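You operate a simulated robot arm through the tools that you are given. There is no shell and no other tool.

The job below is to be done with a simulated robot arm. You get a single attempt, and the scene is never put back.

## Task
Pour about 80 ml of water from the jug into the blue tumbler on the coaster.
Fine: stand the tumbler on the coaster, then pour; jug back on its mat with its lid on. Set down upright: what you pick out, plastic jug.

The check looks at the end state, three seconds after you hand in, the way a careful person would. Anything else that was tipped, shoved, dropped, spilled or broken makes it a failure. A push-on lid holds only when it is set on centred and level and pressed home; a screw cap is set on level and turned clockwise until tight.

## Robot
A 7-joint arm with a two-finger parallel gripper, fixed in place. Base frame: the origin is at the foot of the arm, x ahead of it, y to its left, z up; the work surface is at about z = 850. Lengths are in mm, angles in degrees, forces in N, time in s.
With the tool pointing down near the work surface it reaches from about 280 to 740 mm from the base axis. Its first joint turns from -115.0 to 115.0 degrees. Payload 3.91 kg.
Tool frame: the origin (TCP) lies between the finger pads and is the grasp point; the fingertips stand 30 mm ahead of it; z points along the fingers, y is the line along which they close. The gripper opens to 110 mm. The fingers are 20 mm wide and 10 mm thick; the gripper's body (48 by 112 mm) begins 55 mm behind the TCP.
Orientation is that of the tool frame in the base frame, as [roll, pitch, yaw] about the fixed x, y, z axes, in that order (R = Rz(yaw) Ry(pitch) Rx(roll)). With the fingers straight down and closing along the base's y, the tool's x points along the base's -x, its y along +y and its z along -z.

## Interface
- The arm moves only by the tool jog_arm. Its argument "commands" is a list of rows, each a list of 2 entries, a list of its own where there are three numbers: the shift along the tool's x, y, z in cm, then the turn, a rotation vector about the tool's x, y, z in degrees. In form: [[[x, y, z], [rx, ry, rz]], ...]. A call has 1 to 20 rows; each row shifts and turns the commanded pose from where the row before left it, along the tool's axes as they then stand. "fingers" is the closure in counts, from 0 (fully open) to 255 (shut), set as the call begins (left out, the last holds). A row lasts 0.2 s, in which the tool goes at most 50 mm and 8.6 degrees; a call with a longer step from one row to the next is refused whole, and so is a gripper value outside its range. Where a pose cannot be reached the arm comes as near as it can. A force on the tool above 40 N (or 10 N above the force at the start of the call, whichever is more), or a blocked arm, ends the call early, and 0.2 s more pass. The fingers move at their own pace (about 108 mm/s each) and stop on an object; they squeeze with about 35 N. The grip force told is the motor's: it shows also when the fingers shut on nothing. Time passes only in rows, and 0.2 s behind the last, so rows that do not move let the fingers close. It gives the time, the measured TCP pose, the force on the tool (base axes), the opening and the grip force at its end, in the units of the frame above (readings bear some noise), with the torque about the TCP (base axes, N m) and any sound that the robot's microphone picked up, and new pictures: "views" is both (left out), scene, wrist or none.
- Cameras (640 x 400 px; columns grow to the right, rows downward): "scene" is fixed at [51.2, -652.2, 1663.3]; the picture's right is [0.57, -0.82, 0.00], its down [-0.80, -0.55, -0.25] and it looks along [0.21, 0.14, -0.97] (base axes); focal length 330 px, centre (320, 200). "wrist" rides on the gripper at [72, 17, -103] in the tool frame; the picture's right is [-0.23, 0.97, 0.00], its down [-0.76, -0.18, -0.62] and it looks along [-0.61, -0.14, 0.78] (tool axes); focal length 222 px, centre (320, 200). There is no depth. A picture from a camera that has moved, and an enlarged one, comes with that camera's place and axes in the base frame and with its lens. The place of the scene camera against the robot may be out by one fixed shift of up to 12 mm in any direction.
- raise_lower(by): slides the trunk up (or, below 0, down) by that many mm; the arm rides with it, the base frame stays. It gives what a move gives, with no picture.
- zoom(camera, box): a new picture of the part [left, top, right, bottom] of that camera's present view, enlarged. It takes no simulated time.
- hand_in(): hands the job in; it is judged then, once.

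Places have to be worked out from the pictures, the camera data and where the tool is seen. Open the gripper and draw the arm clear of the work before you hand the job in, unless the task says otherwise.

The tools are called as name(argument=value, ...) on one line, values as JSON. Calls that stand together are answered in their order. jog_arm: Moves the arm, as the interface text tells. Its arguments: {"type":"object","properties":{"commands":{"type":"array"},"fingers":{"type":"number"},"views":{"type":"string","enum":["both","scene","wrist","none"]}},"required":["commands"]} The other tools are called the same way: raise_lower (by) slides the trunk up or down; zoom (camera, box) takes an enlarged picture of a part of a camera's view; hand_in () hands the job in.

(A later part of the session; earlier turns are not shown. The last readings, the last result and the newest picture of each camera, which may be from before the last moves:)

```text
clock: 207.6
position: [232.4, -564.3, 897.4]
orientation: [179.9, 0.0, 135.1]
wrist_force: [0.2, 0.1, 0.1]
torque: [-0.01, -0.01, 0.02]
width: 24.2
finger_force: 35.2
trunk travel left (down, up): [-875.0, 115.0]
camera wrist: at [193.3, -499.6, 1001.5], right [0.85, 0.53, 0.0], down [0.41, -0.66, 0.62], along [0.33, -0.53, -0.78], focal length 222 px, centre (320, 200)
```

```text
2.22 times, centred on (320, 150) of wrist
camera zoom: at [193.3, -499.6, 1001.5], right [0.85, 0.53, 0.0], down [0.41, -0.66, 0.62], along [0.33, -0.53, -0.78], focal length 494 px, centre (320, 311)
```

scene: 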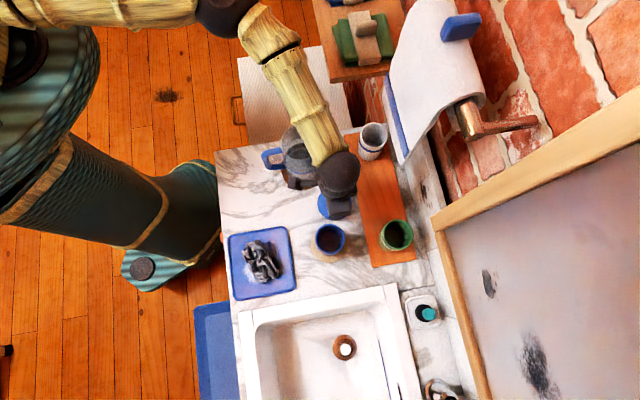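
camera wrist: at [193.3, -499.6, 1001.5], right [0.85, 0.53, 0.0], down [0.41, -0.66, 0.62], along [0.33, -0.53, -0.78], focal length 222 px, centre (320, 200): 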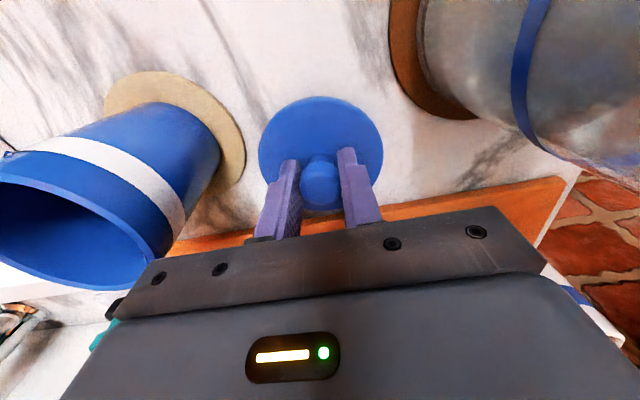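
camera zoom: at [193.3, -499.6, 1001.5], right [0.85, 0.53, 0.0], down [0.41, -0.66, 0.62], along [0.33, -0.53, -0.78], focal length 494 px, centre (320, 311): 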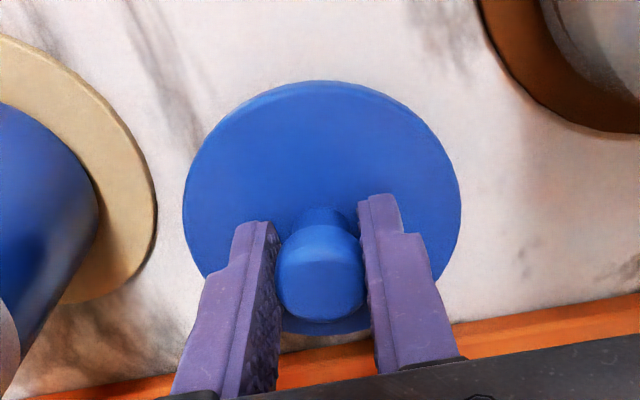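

The knob grip matches the original one almost exactly. I'll lift the lid and carry it to just above the jug's mouth.

jog_arm(commands=[[[0, 0, -0.5], [0, 0, 0]], [[0, 0, -2.0], [0, 0, 0]], [[0, 0, -4.0], [0, 0, 0]], [[0, 0, -4.5], [0, 0, 0]], [[0, 0, -4.5], [0, 0, 0]], [[0, 0, -4.5], [0, 0, 0]], [[0, 0, -2.5], [0, 0, 0]], [[1.525, 2.74, 0], [0, 0, 0]], [[1.525, 2.74, 0], [0, 0, 0]], [[1.525, 2.74, 0], [0, 0, 0]], [[1.525, 2.74, 0], [0, 0, 0]], [[0, 0, 2.0], [0, 0, 0]], [[0, 0, 2.0], [0, 0, 0]], [[0, 0, 0], [0, 0, 0]], [[0, 0, 0], [0, 0, 0]]])

zoom(camera="scene", box=[255, 95, 345, 185])

zoom(camera="wrist", box=[200, 30, 440, 210])

```text
clock: 210.8
position: [266.0, -443.8, 1081.5]
orientation: [179.9, -0.1, 135.1]
wrist_force: [0.6, 0.6, 0.7]
torque: [0.01, -0.02, 0.01]
width: 24.2
finger_force: 35.2
trunk travel left (down, up): [-875.0, 115.0]
camera wrist: at [227.1, -379.1, 1186.7], right [0.85, 0.53, 0.0], down [0.41, -0.66, 0.62], along [0.33, -0.53, -0.78], focal length 222 px, centre (320, 200)
```

scene: 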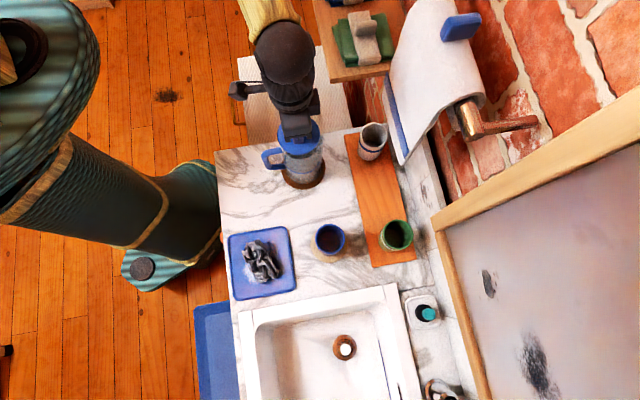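
wrist: 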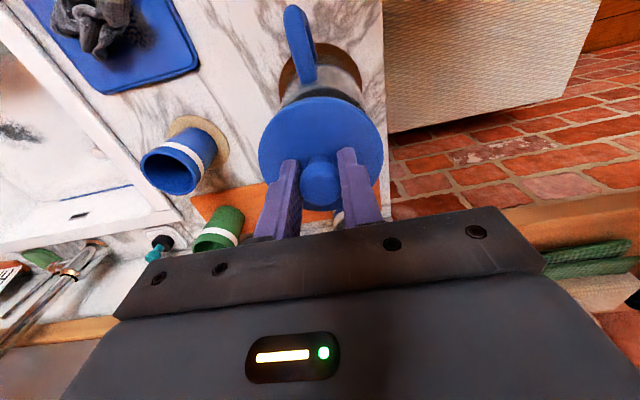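

```text
4.44 times, centred on (300, 140) of scene
camera zoom: at [51.2, -652.2, 1663.3], right [0.57, -0.82, 0.0], down [-0.8, -0.55, -0.25], along [0.21, 0.14, -0.97], focal length 1464 px, centre (409, 467)
```

zoom: 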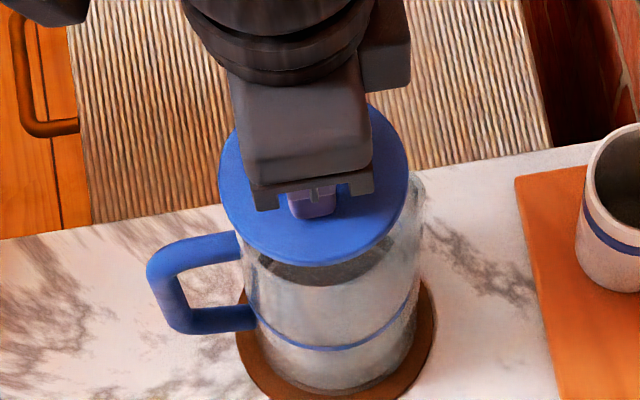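

```text
2.22 times, centred on (320, 120) of wrist
camera zoom: at [227.1, -379.1, 1186.7], right [0.85, 0.53, 0.0], down [0.41, -0.66, 0.62], along [0.33, -0.53, -0.78], focal length 494 px, centre (320, 378)
```

zoom: 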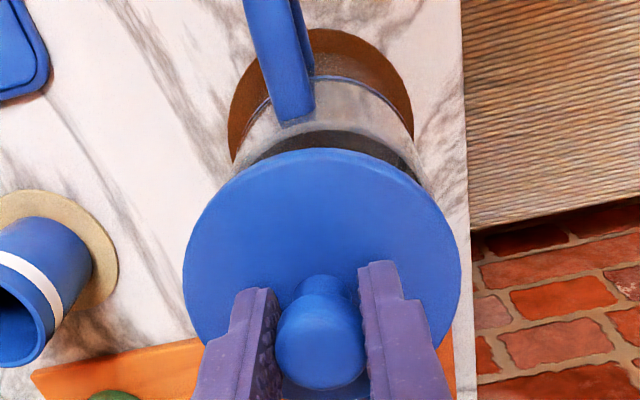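

The lid is poised about 25 mm above the mouth. I'll check the lid-to-jug alignment at higher zoom in both cameras.

zoom(camera="scene", box=[275, 125, 335, 185])

zoom(camera="wrist", box=[260, 50, 400, 150])

```text
6.67 times, centred on (305, 155) of scene
camera zoom: at [51.2, -652.2, 1663.3], right [0.57, -0.82, 0.0], down [-0.8, -0.55, -0.25], along [0.21, 0.14, -0.97], focal length 2196 px, centre (420, 500)
```

zoom: 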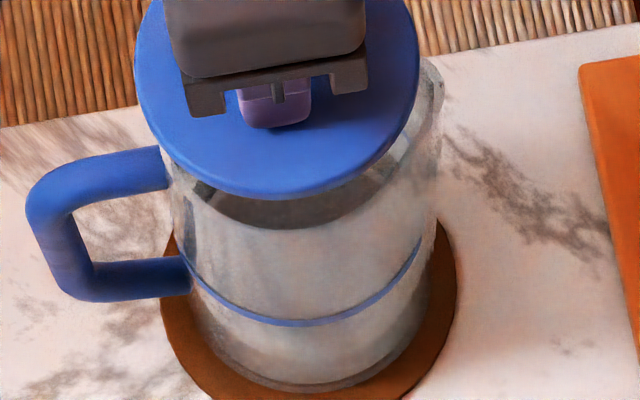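

```text
4.00 times, centred on (330, 100) of wrist
camera zoom: at [227.1, -379.1, 1186.7], right [0.85, 0.53, 0.0], down [0.41, -0.66, 0.62], along [0.33, -0.53, -0.78], focal length 888 px, centre (280, 600)
```

zoom: 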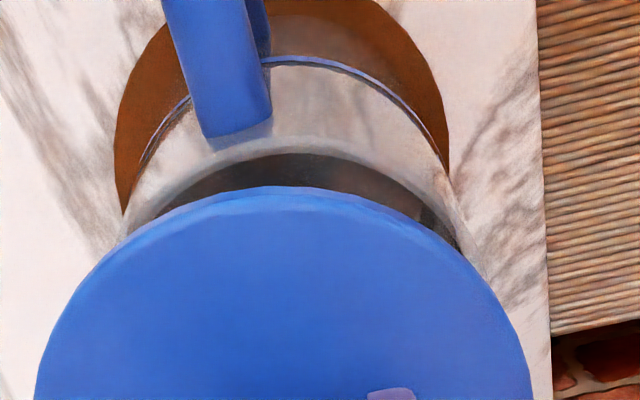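

The jug mouth appears about 1.5–2 mm toward +e2 and about 1.4 mm toward +e1 of the lid. I'll trim by that and lower to about 12 mm above seating, then re-check.

jog_arm(commands=[[[-0.17, 0.14, 0], [0, 0, 0]], [[0, 0, 1.0], [0, 0, 0]], [[0, 0, 1.0], [0, 0, 0]], [[0, 0, 0.5], [0, 0, 0]], [[0, 0, 0], [0, 0, 0]], [[0, 0, 0], [0, 0, 0]]])

zoom(camera="scene", box=[275, 120, 335, 180])

zoom(camera="wrist", box=[260, 70, 400, 170])

```text
clock: 212.2
position: [268.8, -444.7, 1057.4]
orientation: [179.9, -0.1, 135.1]
wrist_force: [-0.1, -0.6, -0.3]
torque: [0.02, 0.0, 0.01]
width: 24.4
finger_force: 35.3
trunk travel left (down, up): [-875.0, 115.0]
camera wrist: at [229.2, -379.5, 1162.5], right [0.85, 0.53, 0.0], down [0.41, -0.66, 0.62], along [0.33, -0.53, -0.78], focal length 222 px, centre (320, 200)
```

scene: 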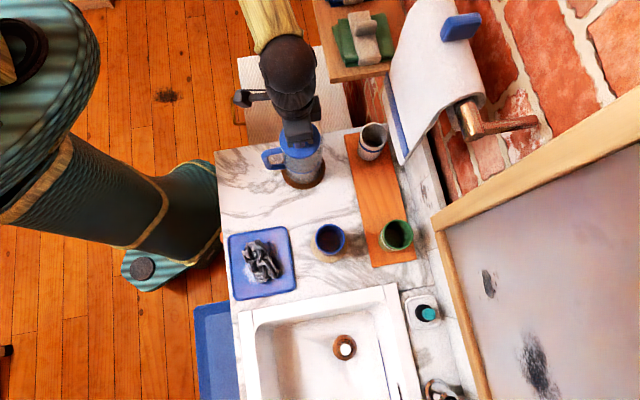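
wrist: 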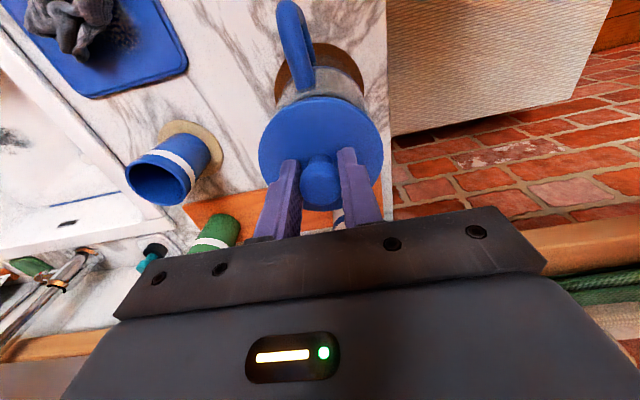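

```text
6.67 times, centred on (305, 150) of scene
camera zoom: at [51.2, -652.2, 1663.3], right [0.57, -0.82, 0.0], down [-0.8, -0.55, -0.25], along [0.21, 0.14, -0.97], focal length 2196 px, centre (420, 533)
```

zoom: 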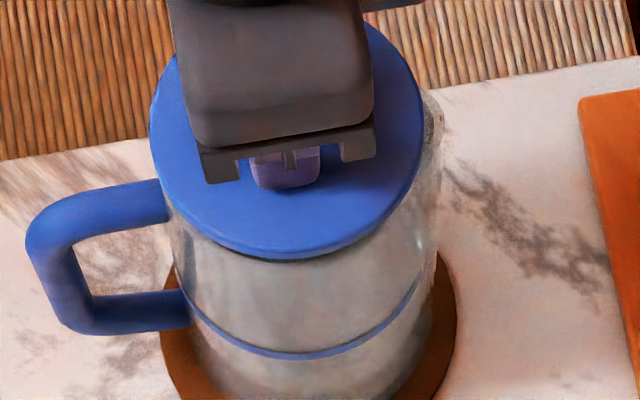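

```text
4.00 times, centred on (330, 120) of wrist
camera zoom: at [229.2, -379.5, 1162.5], right [0.85, 0.53, 0.0], down [0.41, -0.66, 0.62], along [0.33, -0.53, -0.78], focal length 888 px, centre (280, 520)
```

zoom: 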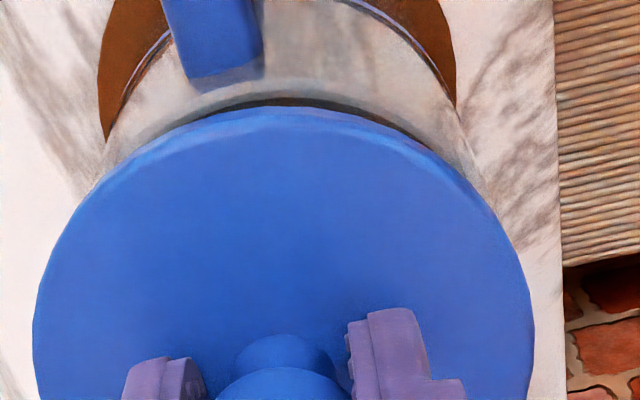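

The scene comparison shows the lid is now within about 0.5 mm in e2, with the jug about 1.2 mm further in +e1. I'll make that small trim and lower to 5 mm above seating.

jog_arm(commands=[[[-0.06, 0.12, 0], [0, 0, 0]], [[0, 0, 0.4], [0, 0, 0]], [[0, 0, 0.4], [0, 0, 0]], [[0, 0, 0], [0, 0, 0]], [[0, 0, 0], [0, 0, 0]]])

zoom(camera="scene", box=[275, 120, 335, 180])

zoom(camera="wrist", box=[260, 70, 400, 170])

```text
clock: 213.4
position: [270.9, -444.5, 1049.6]
orientation: [179.9, 0.1, 135.1]
wrist_force: [-0.1, -0.3, 0.2]
torque: [0.03, 0.0, 0.02]
width: 24.4
finger_force: 34.9
trunk travel left (down, up): [-875.0, 115.0]
camera wrist: at [231.3, -379.2, 1153.7], right [0.85, 0.53, 0.0], down [0.41, -0.66, 0.62], along [0.33, -0.53, -0.78], focal length 222 px, centre (320, 200)
```

scene: 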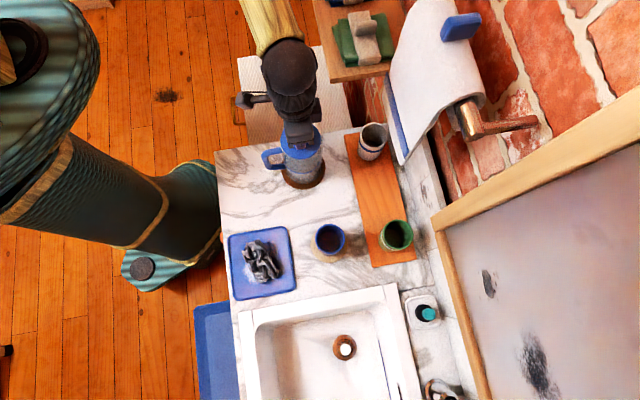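
wrist: 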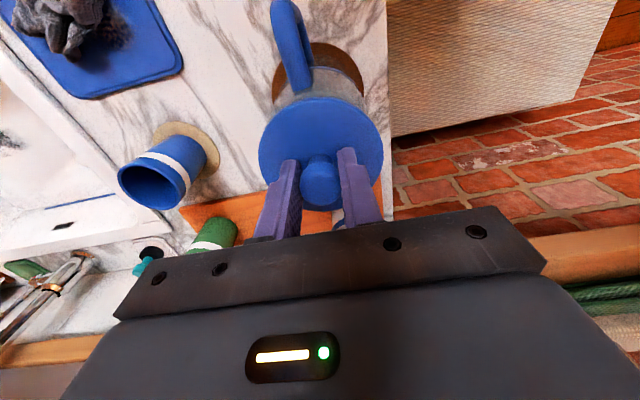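

```text
6.67 times, centred on (305, 150) of scene
camera zoom: at [51.2, -652.2, 1663.3], right [0.57, -0.82, 0.0], down [-0.8, -0.55, -0.25], along [0.21, 0.14, -0.97], focal length 2196 px, centre (420, 533)
```

zoom: 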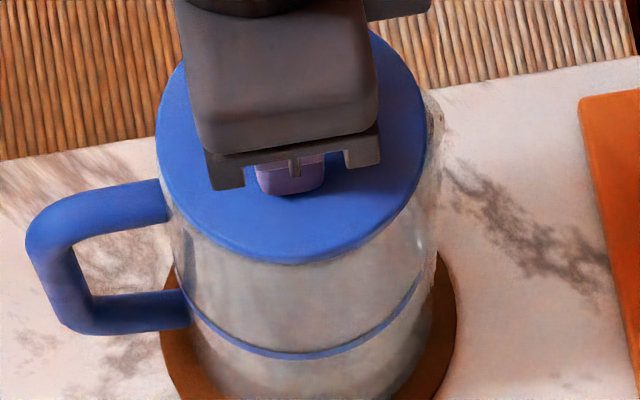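

```text
4.00 times, centred on (330, 120) of wrist
camera zoom: at [231.3, -379.2, 1153.7], right [0.85, 0.53, 0.0], down [0.41, -0.66, 0.62], along [0.33, -0.53, -0.78], focal length 888 px, centre (280, 520)
```

zoom: 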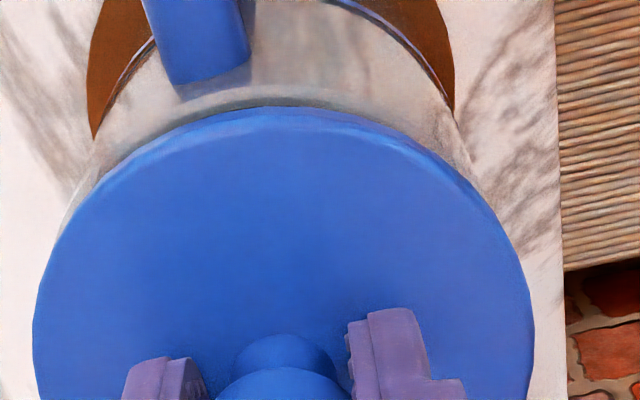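

I'll zoom in on both sides of the lid's edge against the jug rim to compare the gaps.

zoom(camera="wrist", box=[260, 88, 320, 128])

zoom(camera="wrist", box=[330, 88, 390, 128])

zoom(camera="scene", box=[276, 135, 326, 165])

```text
10.00 times, centred on (290, 108) of wrist
camera zoom: at [231.3, -379.2, 1153.7], right [0.85, 0.53, 0.0], down [0.41, -0.66, 0.62], along [0.33, -0.53, -0.78], focal length 2221 px, centre (620, 1120)
```

zoom: 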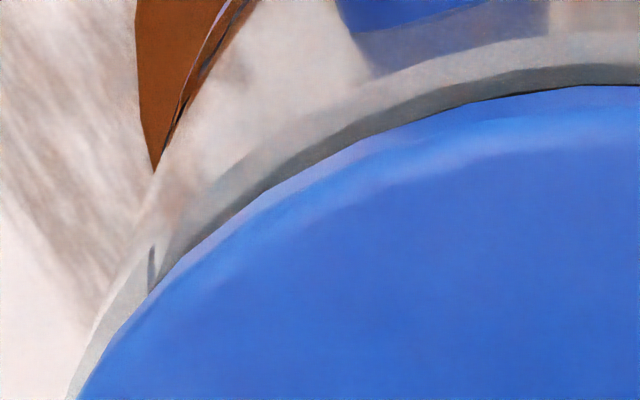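

```text
10.00 times, centred on (360, 108) of wrist
camera zoom: at [231.3, -379.2, 1153.7], right [0.85, 0.53, 0.0], down [0.41, -0.66, 0.62], along [0.33, -0.53, -0.78], focal length 2221 px, centre (-80, 1120)
```

zoom: 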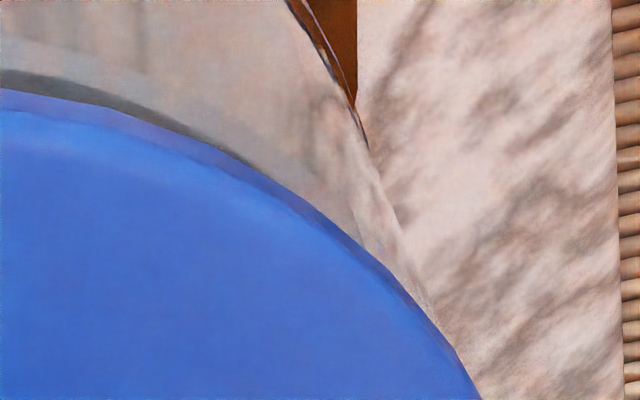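

```text
12.80 times, centred on (301, 150) of scene
camera zoom: at [51.2, -652.2, 1663.3], right [0.57, -0.82, 0.0], down [-0.8, -0.55, -0.25], along [0.21, 0.14, -0.97], focal length 4217 px, centre (563, 840)
```

zoom: 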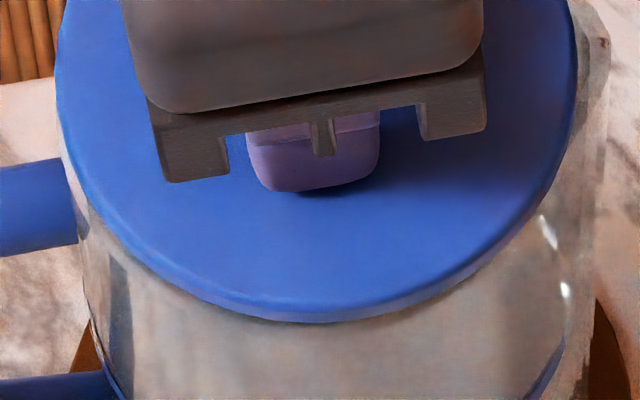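

The crescent of visible interior shows the lid about 1.1 mm too far toward +e1 and about 1.8 mm too far toward +e2. I'll correct that and look again.

jog_arm(commands=[[[0.18, -0.11, 0], [0, 0, 0]], [[0, 0, 0], [0, 0, 0]], [[0, 0, 0], [0, 0, 0]]])

zoom(camera="wrist", box=[260, 70, 400, 170])

zoom(camera="wrist", box=[260, 88, 320, 128])

zoom(camera="wrist", box=[330, 88, 390, 128])

zoom(camera="scene", box=[275, 120, 335, 180])

```text
clock: 214.2
position: [268.1, -443.7, 1048.8]
orientation: [180.0, 0.0, 135.1]
wrist_force: [0.2, -0.7, -0.3]
torque: [-0.03, -0.03, 0.01]
width: 24.3
finger_force: 35.1
trunk travel left (down, up): [-875.0, 115.0]
camera wrist: at [229.0, -379.1, 1154.0], right [0.85, 0.53, 0.0], down [0.41, -0.66, 0.62], along [0.33, -0.53, -0.78], focal length 222 px, centre (320, 200)
```

scene: 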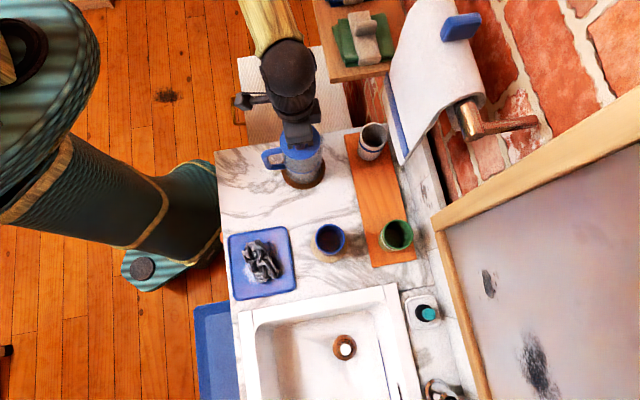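
wrist: 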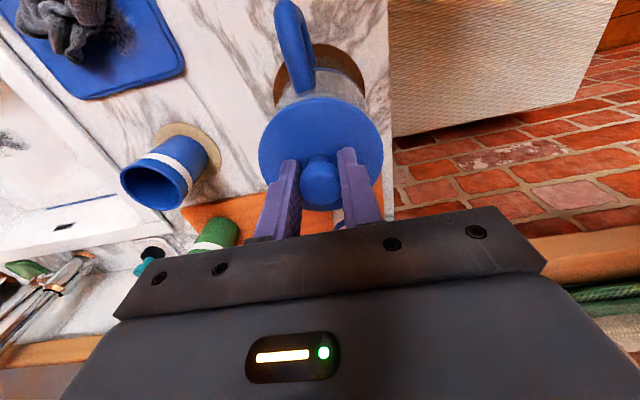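

```text
4.00 times, centred on (330, 120) of wrist
camera zoom: at [229.0, -379.1, 1154.0], right [0.85, 0.53, 0.0], down [0.41, -0.66, 0.62], along [0.33, -0.53, -0.78], focal length 888 px, centre (280, 520)
```

zoom: 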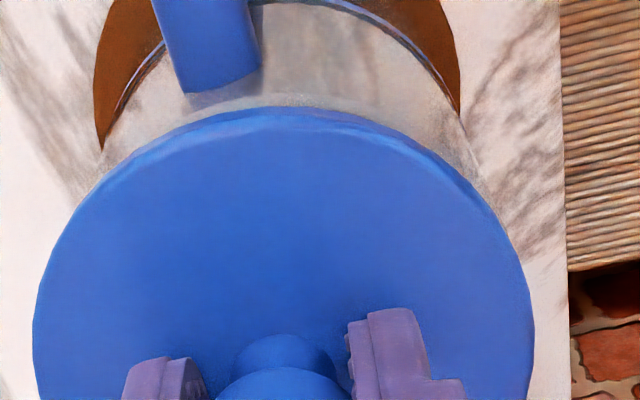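

```text
10.00 times, centred on (290, 108) of wrist
camera zoom: at [229.0, -379.1, 1154.0], right [0.85, 0.53, 0.0], down [0.41, -0.66, 0.62], along [0.33, -0.53, -0.78], focal length 2221 px, centre (620, 1120)
```

zoom: 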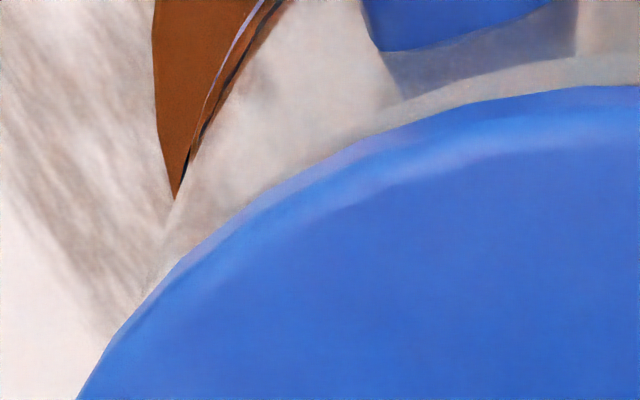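

```text
10.00 times, centred on (360, 108) of wrist
camera zoom: at [229.0, -379.1, 1154.0], right [0.85, 0.53, 0.0], down [0.41, -0.66, 0.62], along [0.33, -0.53, -0.78], focal length 2221 px, centre (-80, 1120)
```

zoom: 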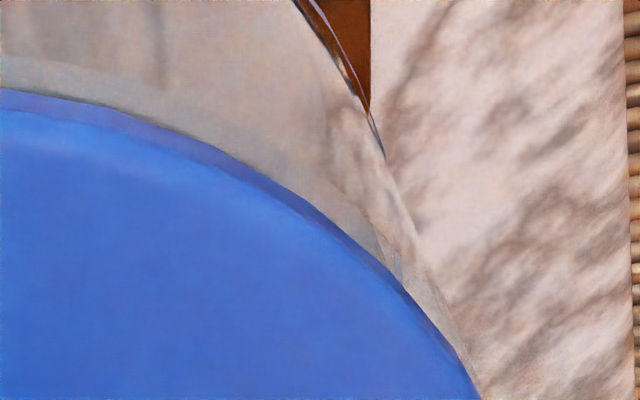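

```text
6.67 times, centred on (305, 150) of scene
camera zoom: at [51.2, -652.2, 1663.3], right [0.57, -0.82, 0.0], down [-0.8, -0.55, -0.25], along [0.21, 0.14, -0.97], focal length 2196 px, centre (420, 533)
```

zoom: 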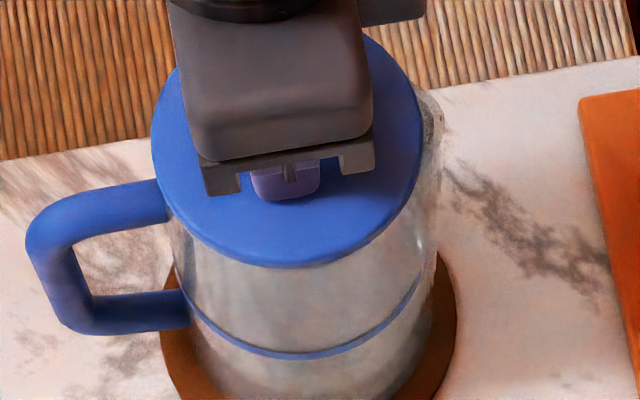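

The interior crescent has closed and the rim band looks nearly even. I'll add a final small trim (0.5 mm back in e2, 0.7 mm in e1) and lower in 1 mm steps, watching the force.

jog_arm(commands=[[[0.05, 0.07, 0], [0, 0, 0]], [[0, 0, 0.1], [0, 0, 0]], [[0, 0, 0.1], [0, 0, 0]], [[0, 0, 0], [0, 0, 0]]], views="none")

jog_arm(commands=[[[0, 0, 0.1], [0, 0, 0]], [[0, 0, 0], [0, 0, 0]]], views="none")

```text
clock: 215.2
position: [268.8, -442.7, 1046.8]
orientation: [180.0, 0.0, 135.1]
wrist_force: [-0.9, 0.5, -0.5]
torque: [0.02, 0.01, -0.01]
width: 24.5
finger_force: 35.0
trunk travel left (down, up): [-875.0, 115.0]
```

```text
clock: 215.8
position: [267.6, -443.2, 1047.0]
orientation: [179.9, 0.0, 135.1]
wrist_force: [-0.7, 0.2, -0.6]
torque: [0.0, 0.0, 0.0]
width: 24.4
finger_force: 34.8
trunk travel left (down, up): [-875.0, 115.0]
```

No contact at about z=1046. Continuing down.

jog_arm(commands=[[[0, 0, 0.1], [0, 0, 0]], [[0, 0, 0], [0, 0, 0]]], views="none")

jog_arm(commands=[[[0, 0, 0.1], [0, 0, 0]], [[0, 0, 0], [0, 0, 0]]], views="none")

```text
clock: 216.4
position: [268.6, -443.0, 1045.9]
orientation: [180.0, -0.1, 135.1]
wrist_force: [-0.7, 0.3, 0.1]
torque: [0.01, 0.0, 0.02]
width: 24.5
finger_force: 35.2
trunk travel left (down, up): [-875.0, 115.0]
```

```text
clock: 217.0
position: [268.3, -442.1, 1045.7]
orientation: [179.9, 0.0, 135.0]
wrist_force: [0.0, -0.6, -1.1]
torque: [-0.01, 0.0, -0.01]
width: 24.6
finger_force: 35.1
trunk travel left (down, up): [-875.0, 115.0]
```

Still free. Another millimetre at a time.

jog_arm(commands=[[[0, 0, 0.1], [0, 0, 0]], [[0, 0, 0], [0, 0, 0]]], views="none")

zoom(camera="wrist", box=[260, 70, 400, 170])

zoom(camera="scene", box=[275, 120, 335, 180])

```text
clock: 217.6
position: [269.3, -443.6, 1043.7]
orientation: [179.9, 0.0, 135.1]
wrist_force: [0.4, 0.3, -0.8]
torque: [-0.03, 0.0, 0.01]
width: 24.4
finger_force: 34.9
trunk travel left (down, up): [-875.0, 115.0]
```

```text
4.00 times, centred on (330, 120) of wrist
camera zoom: at [229.4, -378.3, 1148.2], right [0.85, 0.53, 0.0], down [0.41, -0.66, 0.62], along [0.33, -0.53, -0.78], focal length 888 px, centre (280, 520)
```

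zoom: 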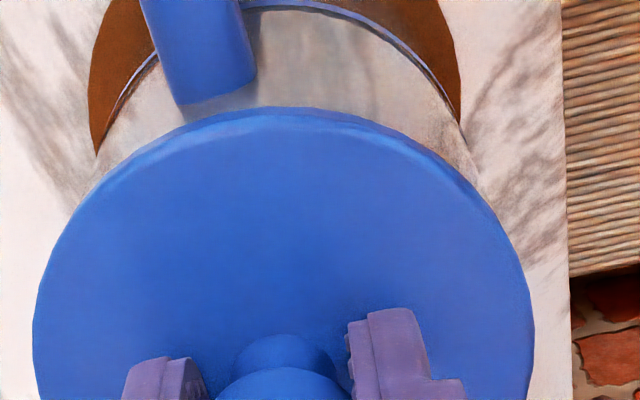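

```text
6.67 times, centred on (305, 150) of scene
camera zoom: at [51.2, -652.2, 1663.3], right [0.57, -0.82, 0.0], down [-0.8, -0.55, -0.25], along [0.21, 0.14, -0.97], focal length 2196 px, centre (420, 533)
```

zoom: 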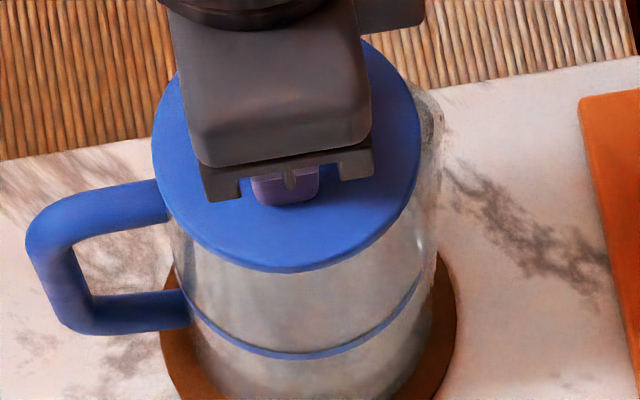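

The lid is at nearly its original seated height with no resistance, so it's entering the mouth cleanly. Continuing until I feel it seat.

jog_arm(commands=[[[0, 0, 0.1], [0, 0, 0]], [[0, 0, 0], [0, 0, 0]]], views="none")

jog_arm(commands=[[[0, 0, 0.1], [0, 0, 0]], [[0, 0, 0], [0, 0, 0]]], views="none")

```text
clock: 218.2
position: [269.1, -443.5, 1043.9]
orientation: [179.9, 0.0, 135.1]
wrist_force: [0.4, -0.1, -1.1]
torque: [0.0, 0.01, -0.01]
width: 24.5
finger_force: 35.0
trunk travel left (down, up): [-875.0, 115.0]
```

```text
clock: 218.8
position: [268.5, -443.0, 1042.6]
orientation: [179.8, 0.1, 135.1]
wrist_force: [-0.2, 0.5, -0.6]
torque: [0.02, 0.03, -0.02]
width: 24.3
finger_force: 35.2
trunk travel left (down, up): [-875.0, 115.0]
```

jog_arm(commands=[[[0, 0, 0.1], [0, 0, 0]], [[0, 0, 0], [0, 0, 0]]], views="none")

```text
clock: 219.4
position: [268.3, -443.5, 1041.2]
orientation: [-180.0, 0.2, 135.1]
wrist_force: [0.7, -0.6, 8.0]
torque: [0.12, 0.12, -0.03]
width: 24.3
finger_force: 35.5
trunk travel left (down, up): [-875.0, 115.0]
```

Contact at 8 N right at the expected seated height, with low torque, so the lid is level. I'll look before pressing home.

zoom(camera="wrist", box=[240, 60, 400, 180])

zoom(camera="scene", box=[270, 115, 335, 180])

```text
3.33 times, centred on (320, 120) of wrist
camera zoom: at [229.1, -378.4, 1145.6], right [0.85, 0.53, 0.0], down [0.41, -0.66, 0.62], along [0.33, -0.53, -0.78], focal length 740 px, centre (320, 467)
```

zoom: 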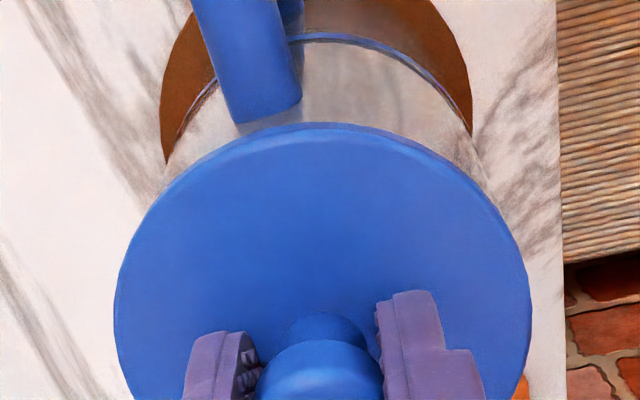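

```text
6.15 times, centred on (302, 148) of scene
camera zoom: at [51.2, -652.2, 1663.3], right [0.57, -0.82, 0.0], down [-0.8, -0.55, -0.25], along [0.21, 0.14, -0.97], focal length 2028 px, centre (428, 523)
```

zoom: 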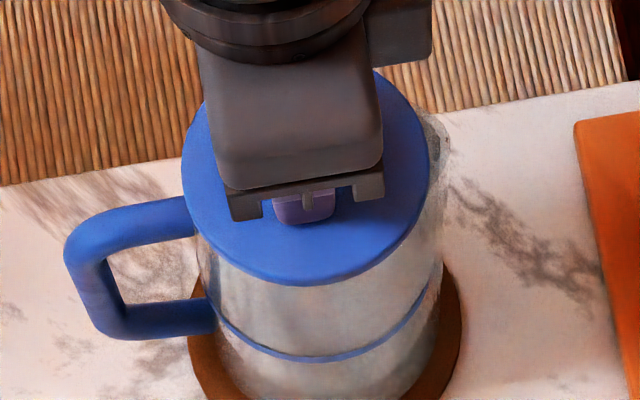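

The lid looks centred and level. I'll press it home gradually and listen for a click.

jog_arm(commands=[[[0, 0, 0.1], [0, 0, 0]], [[0, 0, 0], [0, 0, 0]]], views="none")

jog_arm(commands=[[[0, 0, 0.1], [0, 0, 0]], [[0, 0, 0], [0, 0, 0]]], views="none")

```text
clock: 220.0
position: [268.0, -442.9, 1040.4]
orientation: [179.9, 0.3, 135.0]
wrist_force: [2.2, -3.8, 19.9]
torque: [0.16, 0.16, 0.02]
width: 24.4
finger_force: 35.3
trunk travel left (down, up): [-875.0, 115.0]
```

```text
clock: 220.6
position: [268.6, -443.0, 1040.5]
orientation: [179.9, 0.1, 135.1]
wrist_force: [5.2, -6.7, 31.5]
torque: [-0.2, -0.16, -0.01]
width: 24.4
finger_force: 34.6
trunk travel left (down, up): [-875.0, 115.0]
```

31 N pressed with no further travel, so it's fully down. I'll relax the force to a few newtons before opening the fingers, so nothing jumps.

jog_arm(commands=[[[0, 0, -0.1], [0, 0, 0]], [[0, 0, -0.1], [0, 0, 0]], [[0, 0, 0], [0, 0, 0]]], views="none")

```text
clock: 221.4
position: [267.8, -443.3, 1040.4]
orientation: [179.8, -0.1, 135.0]
wrist_force: [0.6, -3.9, 15.8]
torque: [-0.57, -0.33, -0.06]
width: 24.4
finger_force: 34.8
trunk travel left (down, up): [-875.0, 115.0]
```

jog_arm(commands=[[[0, 0, -0.08], [0, 0, 0]], [[0, 0, 0], [0, 0, 0]]], views="none")

```text
clock: 222.0
position: [268.9, -442.8, 1039.1]
orientation: [179.8, -0.2, 135.1]
wrist_force: [-1.1, -0.2, 0.7]
torque: [0.01, 0.01, -0.01]
width: 24.4
finger_force: 34.8
trunk travel left (down, up): [-875.0, 115.0]
```

Force and torque are at zero now. I'll take a look, then open the fingers.

jog_arm(commands=[[[0, 0, 0], [0, 0, 0]], [[0, 0, 0], [0, 0, 0]], [[0, 0, 0], [0, 0, 0]]], fingers=110)

zoom(camera="wrist", box=[220, 50, 420, 200])

zoom(camera="scene", box=[270, 115, 335, 180])

```text
clock: 222.8
position: [268.4, -443.2, 1042.0]
orientation: [179.9, 0.1, 135.2]
wrist_force: [-0.5, -0.7, 0.7]
torque: [-0.03, -0.01, -0.01]
width: 62.6
finger_force: 0.0
trunk travel left (down, up): [-875.0, 115.0]
camera wrist: at [229.4, -378.6, 1145.7], right [0.85, 0.53, 0.0], down [0.41, -0.66, 0.62], along [0.33, -0.53, -0.78], focal length 222 px, centre (320, 200)
```

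scene: 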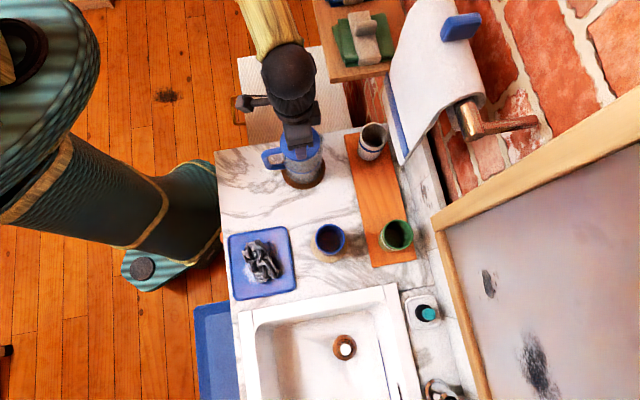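
wrist: 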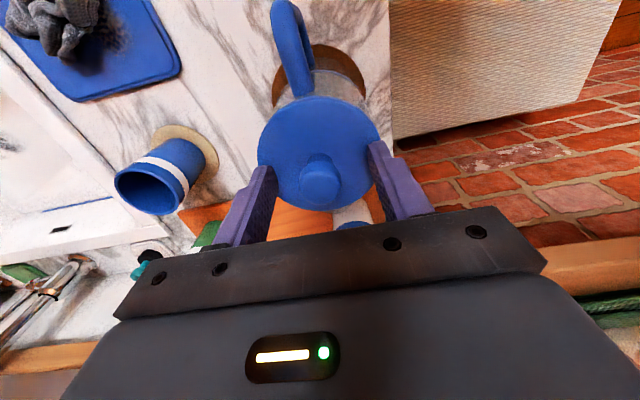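

```text
2.67 times, centred on (320, 125) of wrist
camera zoom: at [229.4, -378.6, 1145.7], right [0.85, 0.53, 0.0], down [0.41, -0.66, 0.62], along [0.33, -0.53, -0.78], focal length 592 px, centre (320, 400)
```

zoom: 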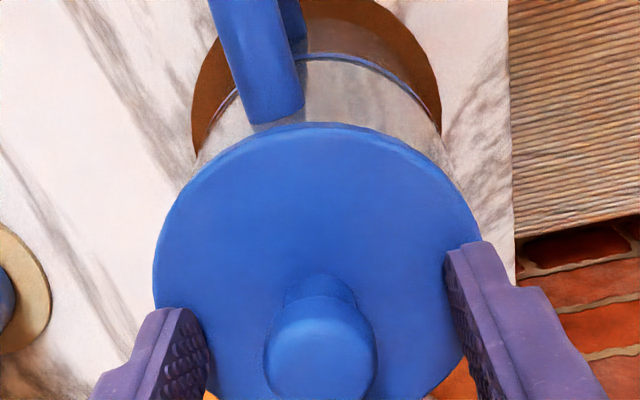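

```text
6.15 times, centred on (302, 148) of scene
camera zoom: at [51.2, -652.2, 1663.3], right [0.57, -0.82, 0.0], down [-0.8, -0.55, -0.25], along [0.21, 0.14, -0.97], focal length 2028 px, centre (428, 523)
```

zoom: 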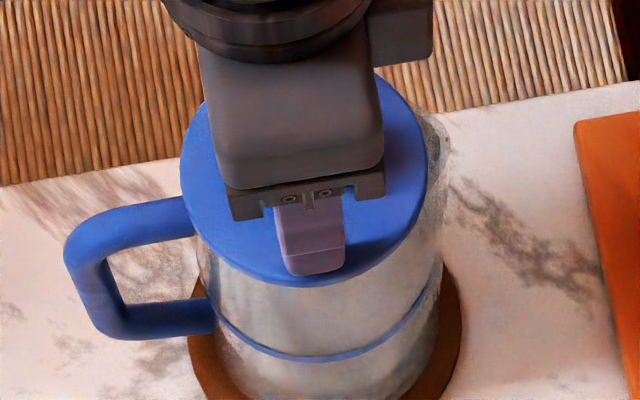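

The lid stayed in place. I'll raise the hand to inspect its seating from above.

jog_arm(commands=[[[0, 0, -1.5], [0, 0, 0]], [[0, 0, -2.5], [0, 0, 0]], [[0, 0, -2.5], [0, 0, 0]], [[0, 0, 0], [0, 0, 0]]])

zoom(camera="wrist", box=[240, 30, 400, 170])

zoom(camera="scene", box=[265, 115, 335, 185])

```text
clock: 223.8
position: [267.5, -443.5, 1107.8]
orientation: [179.9, -0.1, 135.1]
wrist_force: [-0.1, 0.1, 0.0]
torque: [-0.02, 0.01, 0.01]
width: 62.8
finger_force: 0.0
trunk travel left (down, up): [-875.0, 115.0]
camera wrist: at [228.5, -379.3, 1211.5], right [0.85, 0.53, 0.0], down [0.41, -0.67, 0.62], along [0.33, -0.53, -0.78], focal length 222 px, centre (320, 200)
```

scene: 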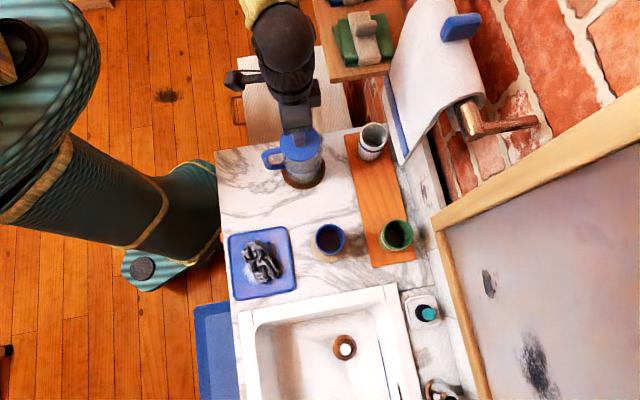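
wrist: 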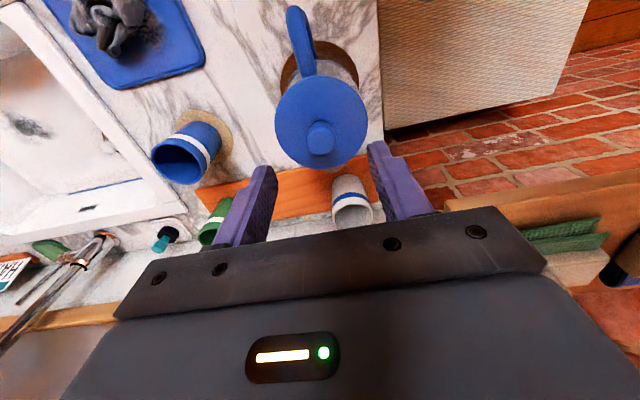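

```text
2.86 times, centred on (320, 100) of wrist
camera zoom: at [228.5, -379.3, 1211.5], right [0.85, 0.53, 0.0], down [0.41, -0.67, 0.62], along [0.33, -0.53, -0.78], focal length 635 px, centre (320, 486)
```

zoom: 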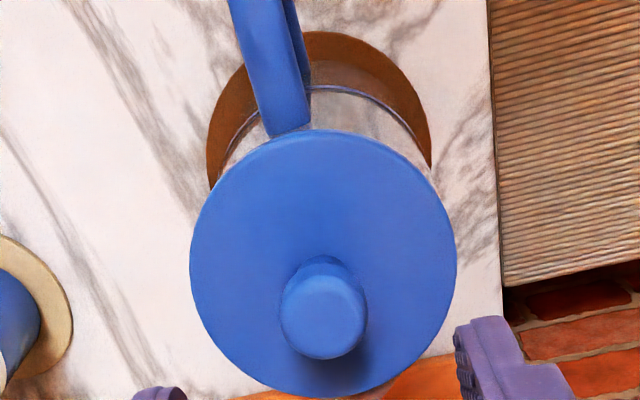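

```text
5.71 times, centred on (300, 150) of scene
camera zoom: at [51.2, -652.2, 1663.3], right [0.57, -0.82, 0.0], down [-0.8, -0.55, -0.25], along [0.21, 0.14, -0.97], focal length 1883 px, centre (434, 486)
```

zoom: 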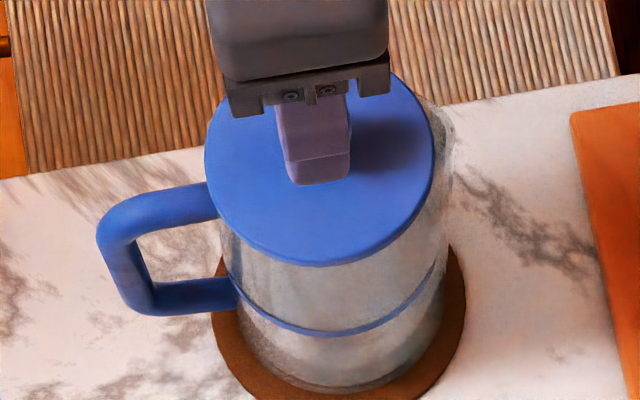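

The lid's position relative to the jug matches the original to within 1 mm, and it's level. To be sure it's home, I'll close the fingers and press straight down on top of the knob.

jog_arm(commands=[[[0.1, 0, 0], [0, 0, 0]], [[0, 0, 0], [0, 0, 0]], [[0, 0, 0], [0, 0, 0]], [[0, 0, 1.0], [0, 0, 0]], [[0, 0, 1.0], [0, 0, 0]], [[0, 0, 0.5], [0, 0, 0]], [[0, 0, 0], [0, 0, 0]]], fingers=255)

zoom(camera="wrist", box=[220, 50, 420, 220])

```text
clock: 225.4
position: [267.3, -443.1, 1082.6]
orientation: [179.9, 0.0, 135.1]
wrist_force: [-1.0, -0.9, 0.5]
torque: [-0.07, 0.03, 0.01]
width: 0.0
finger_force: 34.8
trunk travel left (down, up): [-875.0, 115.0]
camera wrist: at [227.8, -378.0, 1186.4], right [0.85, 0.53, 0.0], down [0.41, -0.66, 0.62], along [0.33, -0.53, -0.78], focal length 222 px, centre (320, 200)
```

scene: 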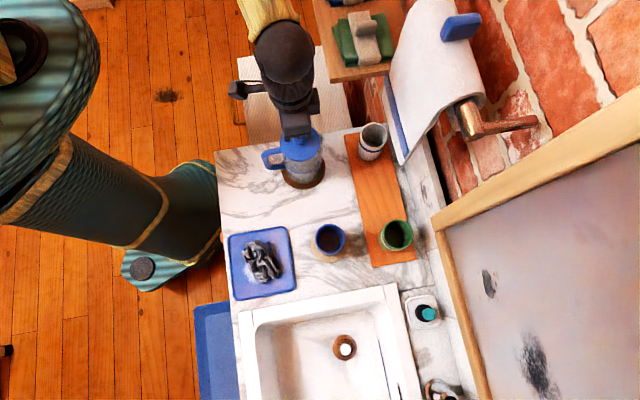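
wrist: 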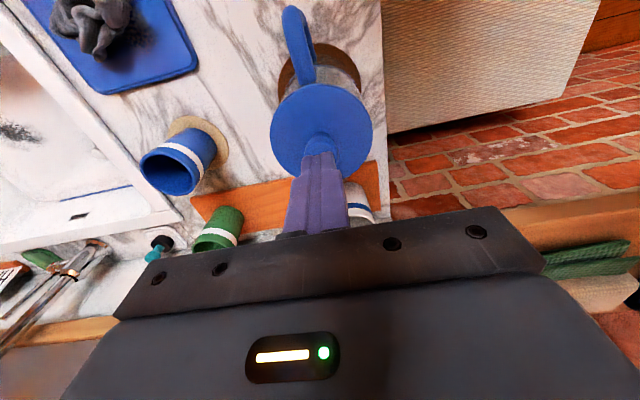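

```text
2.35 times, centred on (320, 135) of wrist
camera zoom: at [227.8, -378.0, 1186.4], right [0.85, 0.53, 0.0], down [0.41, -0.66, 0.62], along [0.33, -0.53, -0.78], focal length 523 px, centre (320, 353)
```

zoom: 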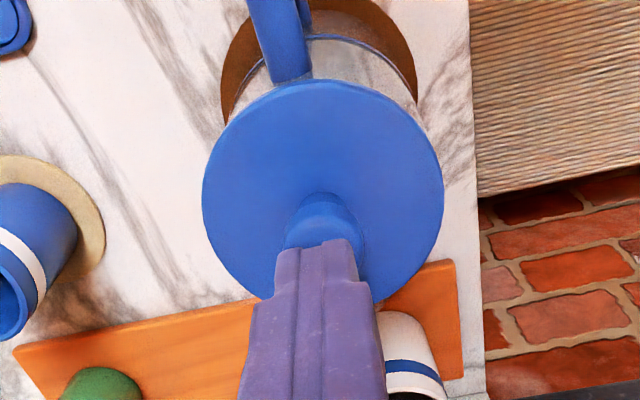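

The closed fingertips are over the knob. I'll lower until they press on it.

jog_arm(commands=[[[0, 0, 0.2], [0, 0, 0]], [[0, 0, 0.2], [0, 0, 0]], [[0, 0, 0], [0, 0, 0]]], views="none")

jog_arm(commands=[[[0, 0, 0.15], [0, 0, 0]], [[0, 0, 0.1], [0, 0, 0]], [[0, 0, 0], [0, 0, 0]]], views="none")

```text
clock: 226.2
position: [266.7, -443.6, 1078.1]
orientation: [179.9, 0.1, 135.1]
wrist_force: [-0.7, 0.0, 0.2]
torque: [-0.02, 0.01, 0.02]
width: 0.0
finger_force: 35.3
trunk travel left (down, up): [-875.0, 115.0]
```

```text
clock: 227.0
position: [268.0, -443.6, 1075.4]
orientation: [179.9, 0.0, 135.0]
wrist_force: [-0.9, 1.3, -0.2]
torque: [-0.01, -0.05, 0.01]
width: 0.0
finger_force: 34.8
trunk travel left (down, up): [-875.0, 115.0]
```

jog_arm(commands=[[[0, 0, 0.15], [0, 0, 0]], [[0, 0, 0], [0, 0, 0]]], views="wrist")

zoom(camera="wrist", box=[220, 50, 420, 220])

```text
clock: 227.6
position: [268.1, -443.5, 1072.9]
orientation: [179.9, 0.1, 135.1]
wrist_force: [0.5, 0.3, 0.3]
torque: [0.02, 0.02, 0.02]
width: 0.0
finger_force: 35.1
trunk travel left (down, up): [-875.0, 115.0]
camera wrist: at [228.3, -377.5, 1178.0], right [0.85, 0.53, 0.0], down [0.41, -0.66, 0.62], along [0.33, -0.53, -0.78], focal length 222 px, centre (320, 200)
```

wrist: 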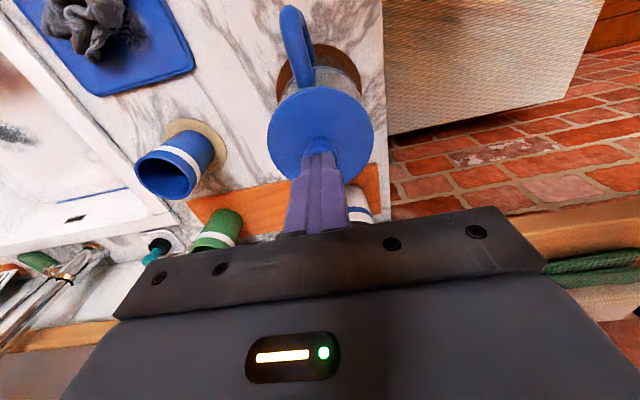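

```text
2.35 times, centred on (320, 135) of wrist
camera zoom: at [228.3, -377.5, 1178.0], right [0.85, 0.53, 0.0], down [0.41, -0.66, 0.62], along [0.33, -0.53, -0.78], focal length 523 px, centre (320, 353)
```

zoom: 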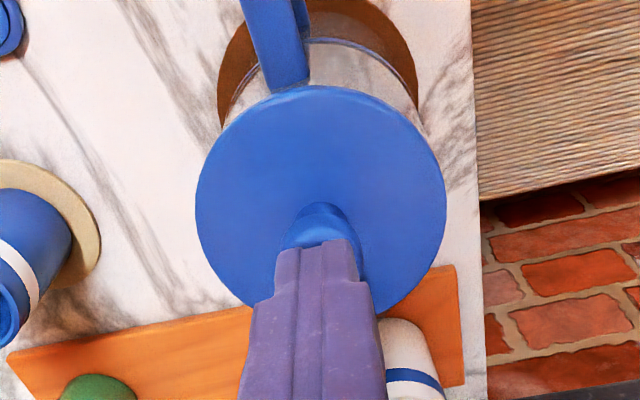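

Not touching yet at tip z≈1043. Continuing slowly.

jog_arm(commands=[[[0, 0, 0.15], [0, 0, 0]], [[0, 0, 0], [0, 0, 0]]], views="none")

jog_arm(commands=[[[0, 0, 0.15], [0, 0, 0]], [[0, 0, 0], [0, 0, 0]]], views="none")

```text
clock: 228.2
position: [265.6, -442.2, 1071.7]
orientation: [179.8, 0.0, 135.0]
wrist_force: [0.1, 0.1, 0.4]
torque: [0.01, 0.01, -0.03]
width: 0.3
finger_force: 35.0
trunk travel left (down, up): [-875.0, 115.0]
```

```text
clock: 228.8
position: [268.5, -443.4, 1072.3]
orientation: [179.8, 0.0, 135.1]
wrist_force: [0.1, 0.3, -0.2]
torque: [0.05, -0.05, 0.01]
width: 0.0
finger_force: 35.0
trunk travel left (down, up): [-875.0, 115.0]
```

jog_arm(commands=[[[0, 0, 0.15], [0, 0, 0]], [[0, 0, 0], [0, 0, 0]]], views="none")

zoom(camera="scene", box=[275, 100, 335, 160])

zoom(camera="wrist", box=[280, 110, 360, 180])

```text
clock: 229.4
position: [268.5, -442.8, 1070.1]
orientation: [179.9, 0.0, 135.1]
wrist_force: [-0.2, -0.2, 3.9]
torque: [0.02, -0.01, -0.02]
width: 0.0
finger_force: 35.0
trunk travel left (down, up): [-875.0, 115.0]
```

```text
6.67 times, centred on (305, 130) of scene
camera zoom: at [51.2, -652.2, 1663.3], right [0.57, -0.82, 0.0], down [-0.8, -0.55, -0.25], along [0.21, 0.14, -0.97], focal length 2196 px, centre (420, 667)
```

zoom: 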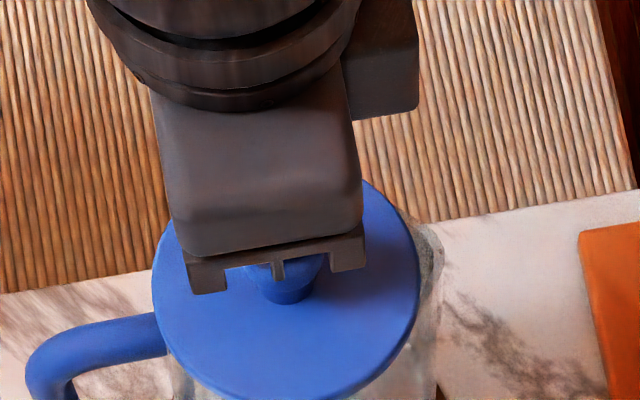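

```text
5.71 times, centred on (320, 145) of wrist
camera zoom: at [228.7, -376.9, 1174.4], right [0.85, 0.53, 0.0], down [0.41, -0.66, 0.62], along [0.33, -0.53, -0.78], focal length 1269 px, centre (320, 514)
```

zoom: 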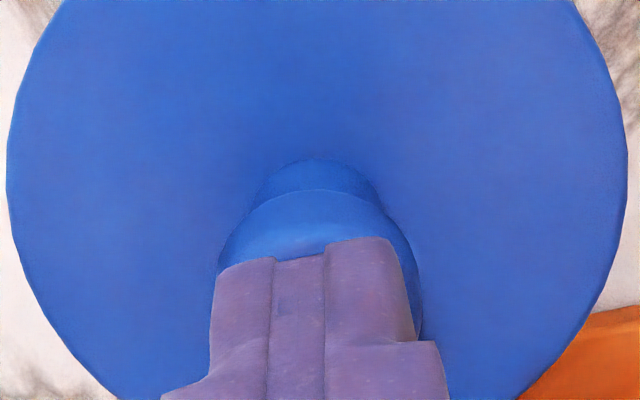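

Contact on the knob's top, centred. Pressing it down firmly now.

jog_arm(commands=[[[0, 0, 0.1], [0, 0, 0]], [[0, 0, 0.1], [0, 0, 0]], [[0, 0, 0], [0, 0, 0]]], views="none")

jog_arm(commands=[[[0, 0, 0.08], [0, 0, 0]], [[0, 0, 0], [0, 0, 0]], [[0, 0, 0], [0, 0, 0]]], views="wrist")

```text
clock: 230.2
position: [267.8, -441.9, 1069.8]
orientation: [180.0, 0.3, 135.1]
wrist_force: [3.8, 0.6, 29.8]
torque: [0.05, -0.11, 0.02]
width: 0.0
finger_force: 35.1
trunk travel left (down, up): [-875.0, 115.0]
```

```text
clock: 230.7
position: [268.4, -443.2, 1071.5]
orientation: [-179.9, 0.4, 135.1]
wrist_force: [0.7, 6.6, 19.5]
torque: [0.22, 0.04, -0.01]
width: 0.0
finger_force: 35.2
trunk travel left (down, up): [-875.0, 115.0]
stopped in row 2: the force on the tool passed its limit at 42 N (the readings are from after the stop); the commanded pose is now the measured one
camera wrist: at [228.1, -377.4, 1173.8], right [0.85, 0.53, 0.0], down [0.41, -0.66, 0.63], along [0.33, -0.53, -0.78], focal length 222 px, centre (320, 200)
```

wrist: 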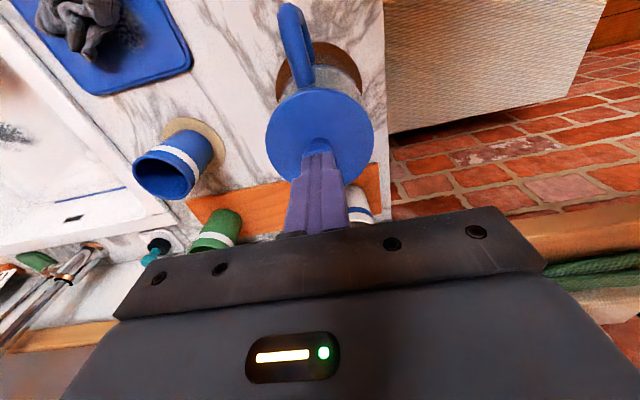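

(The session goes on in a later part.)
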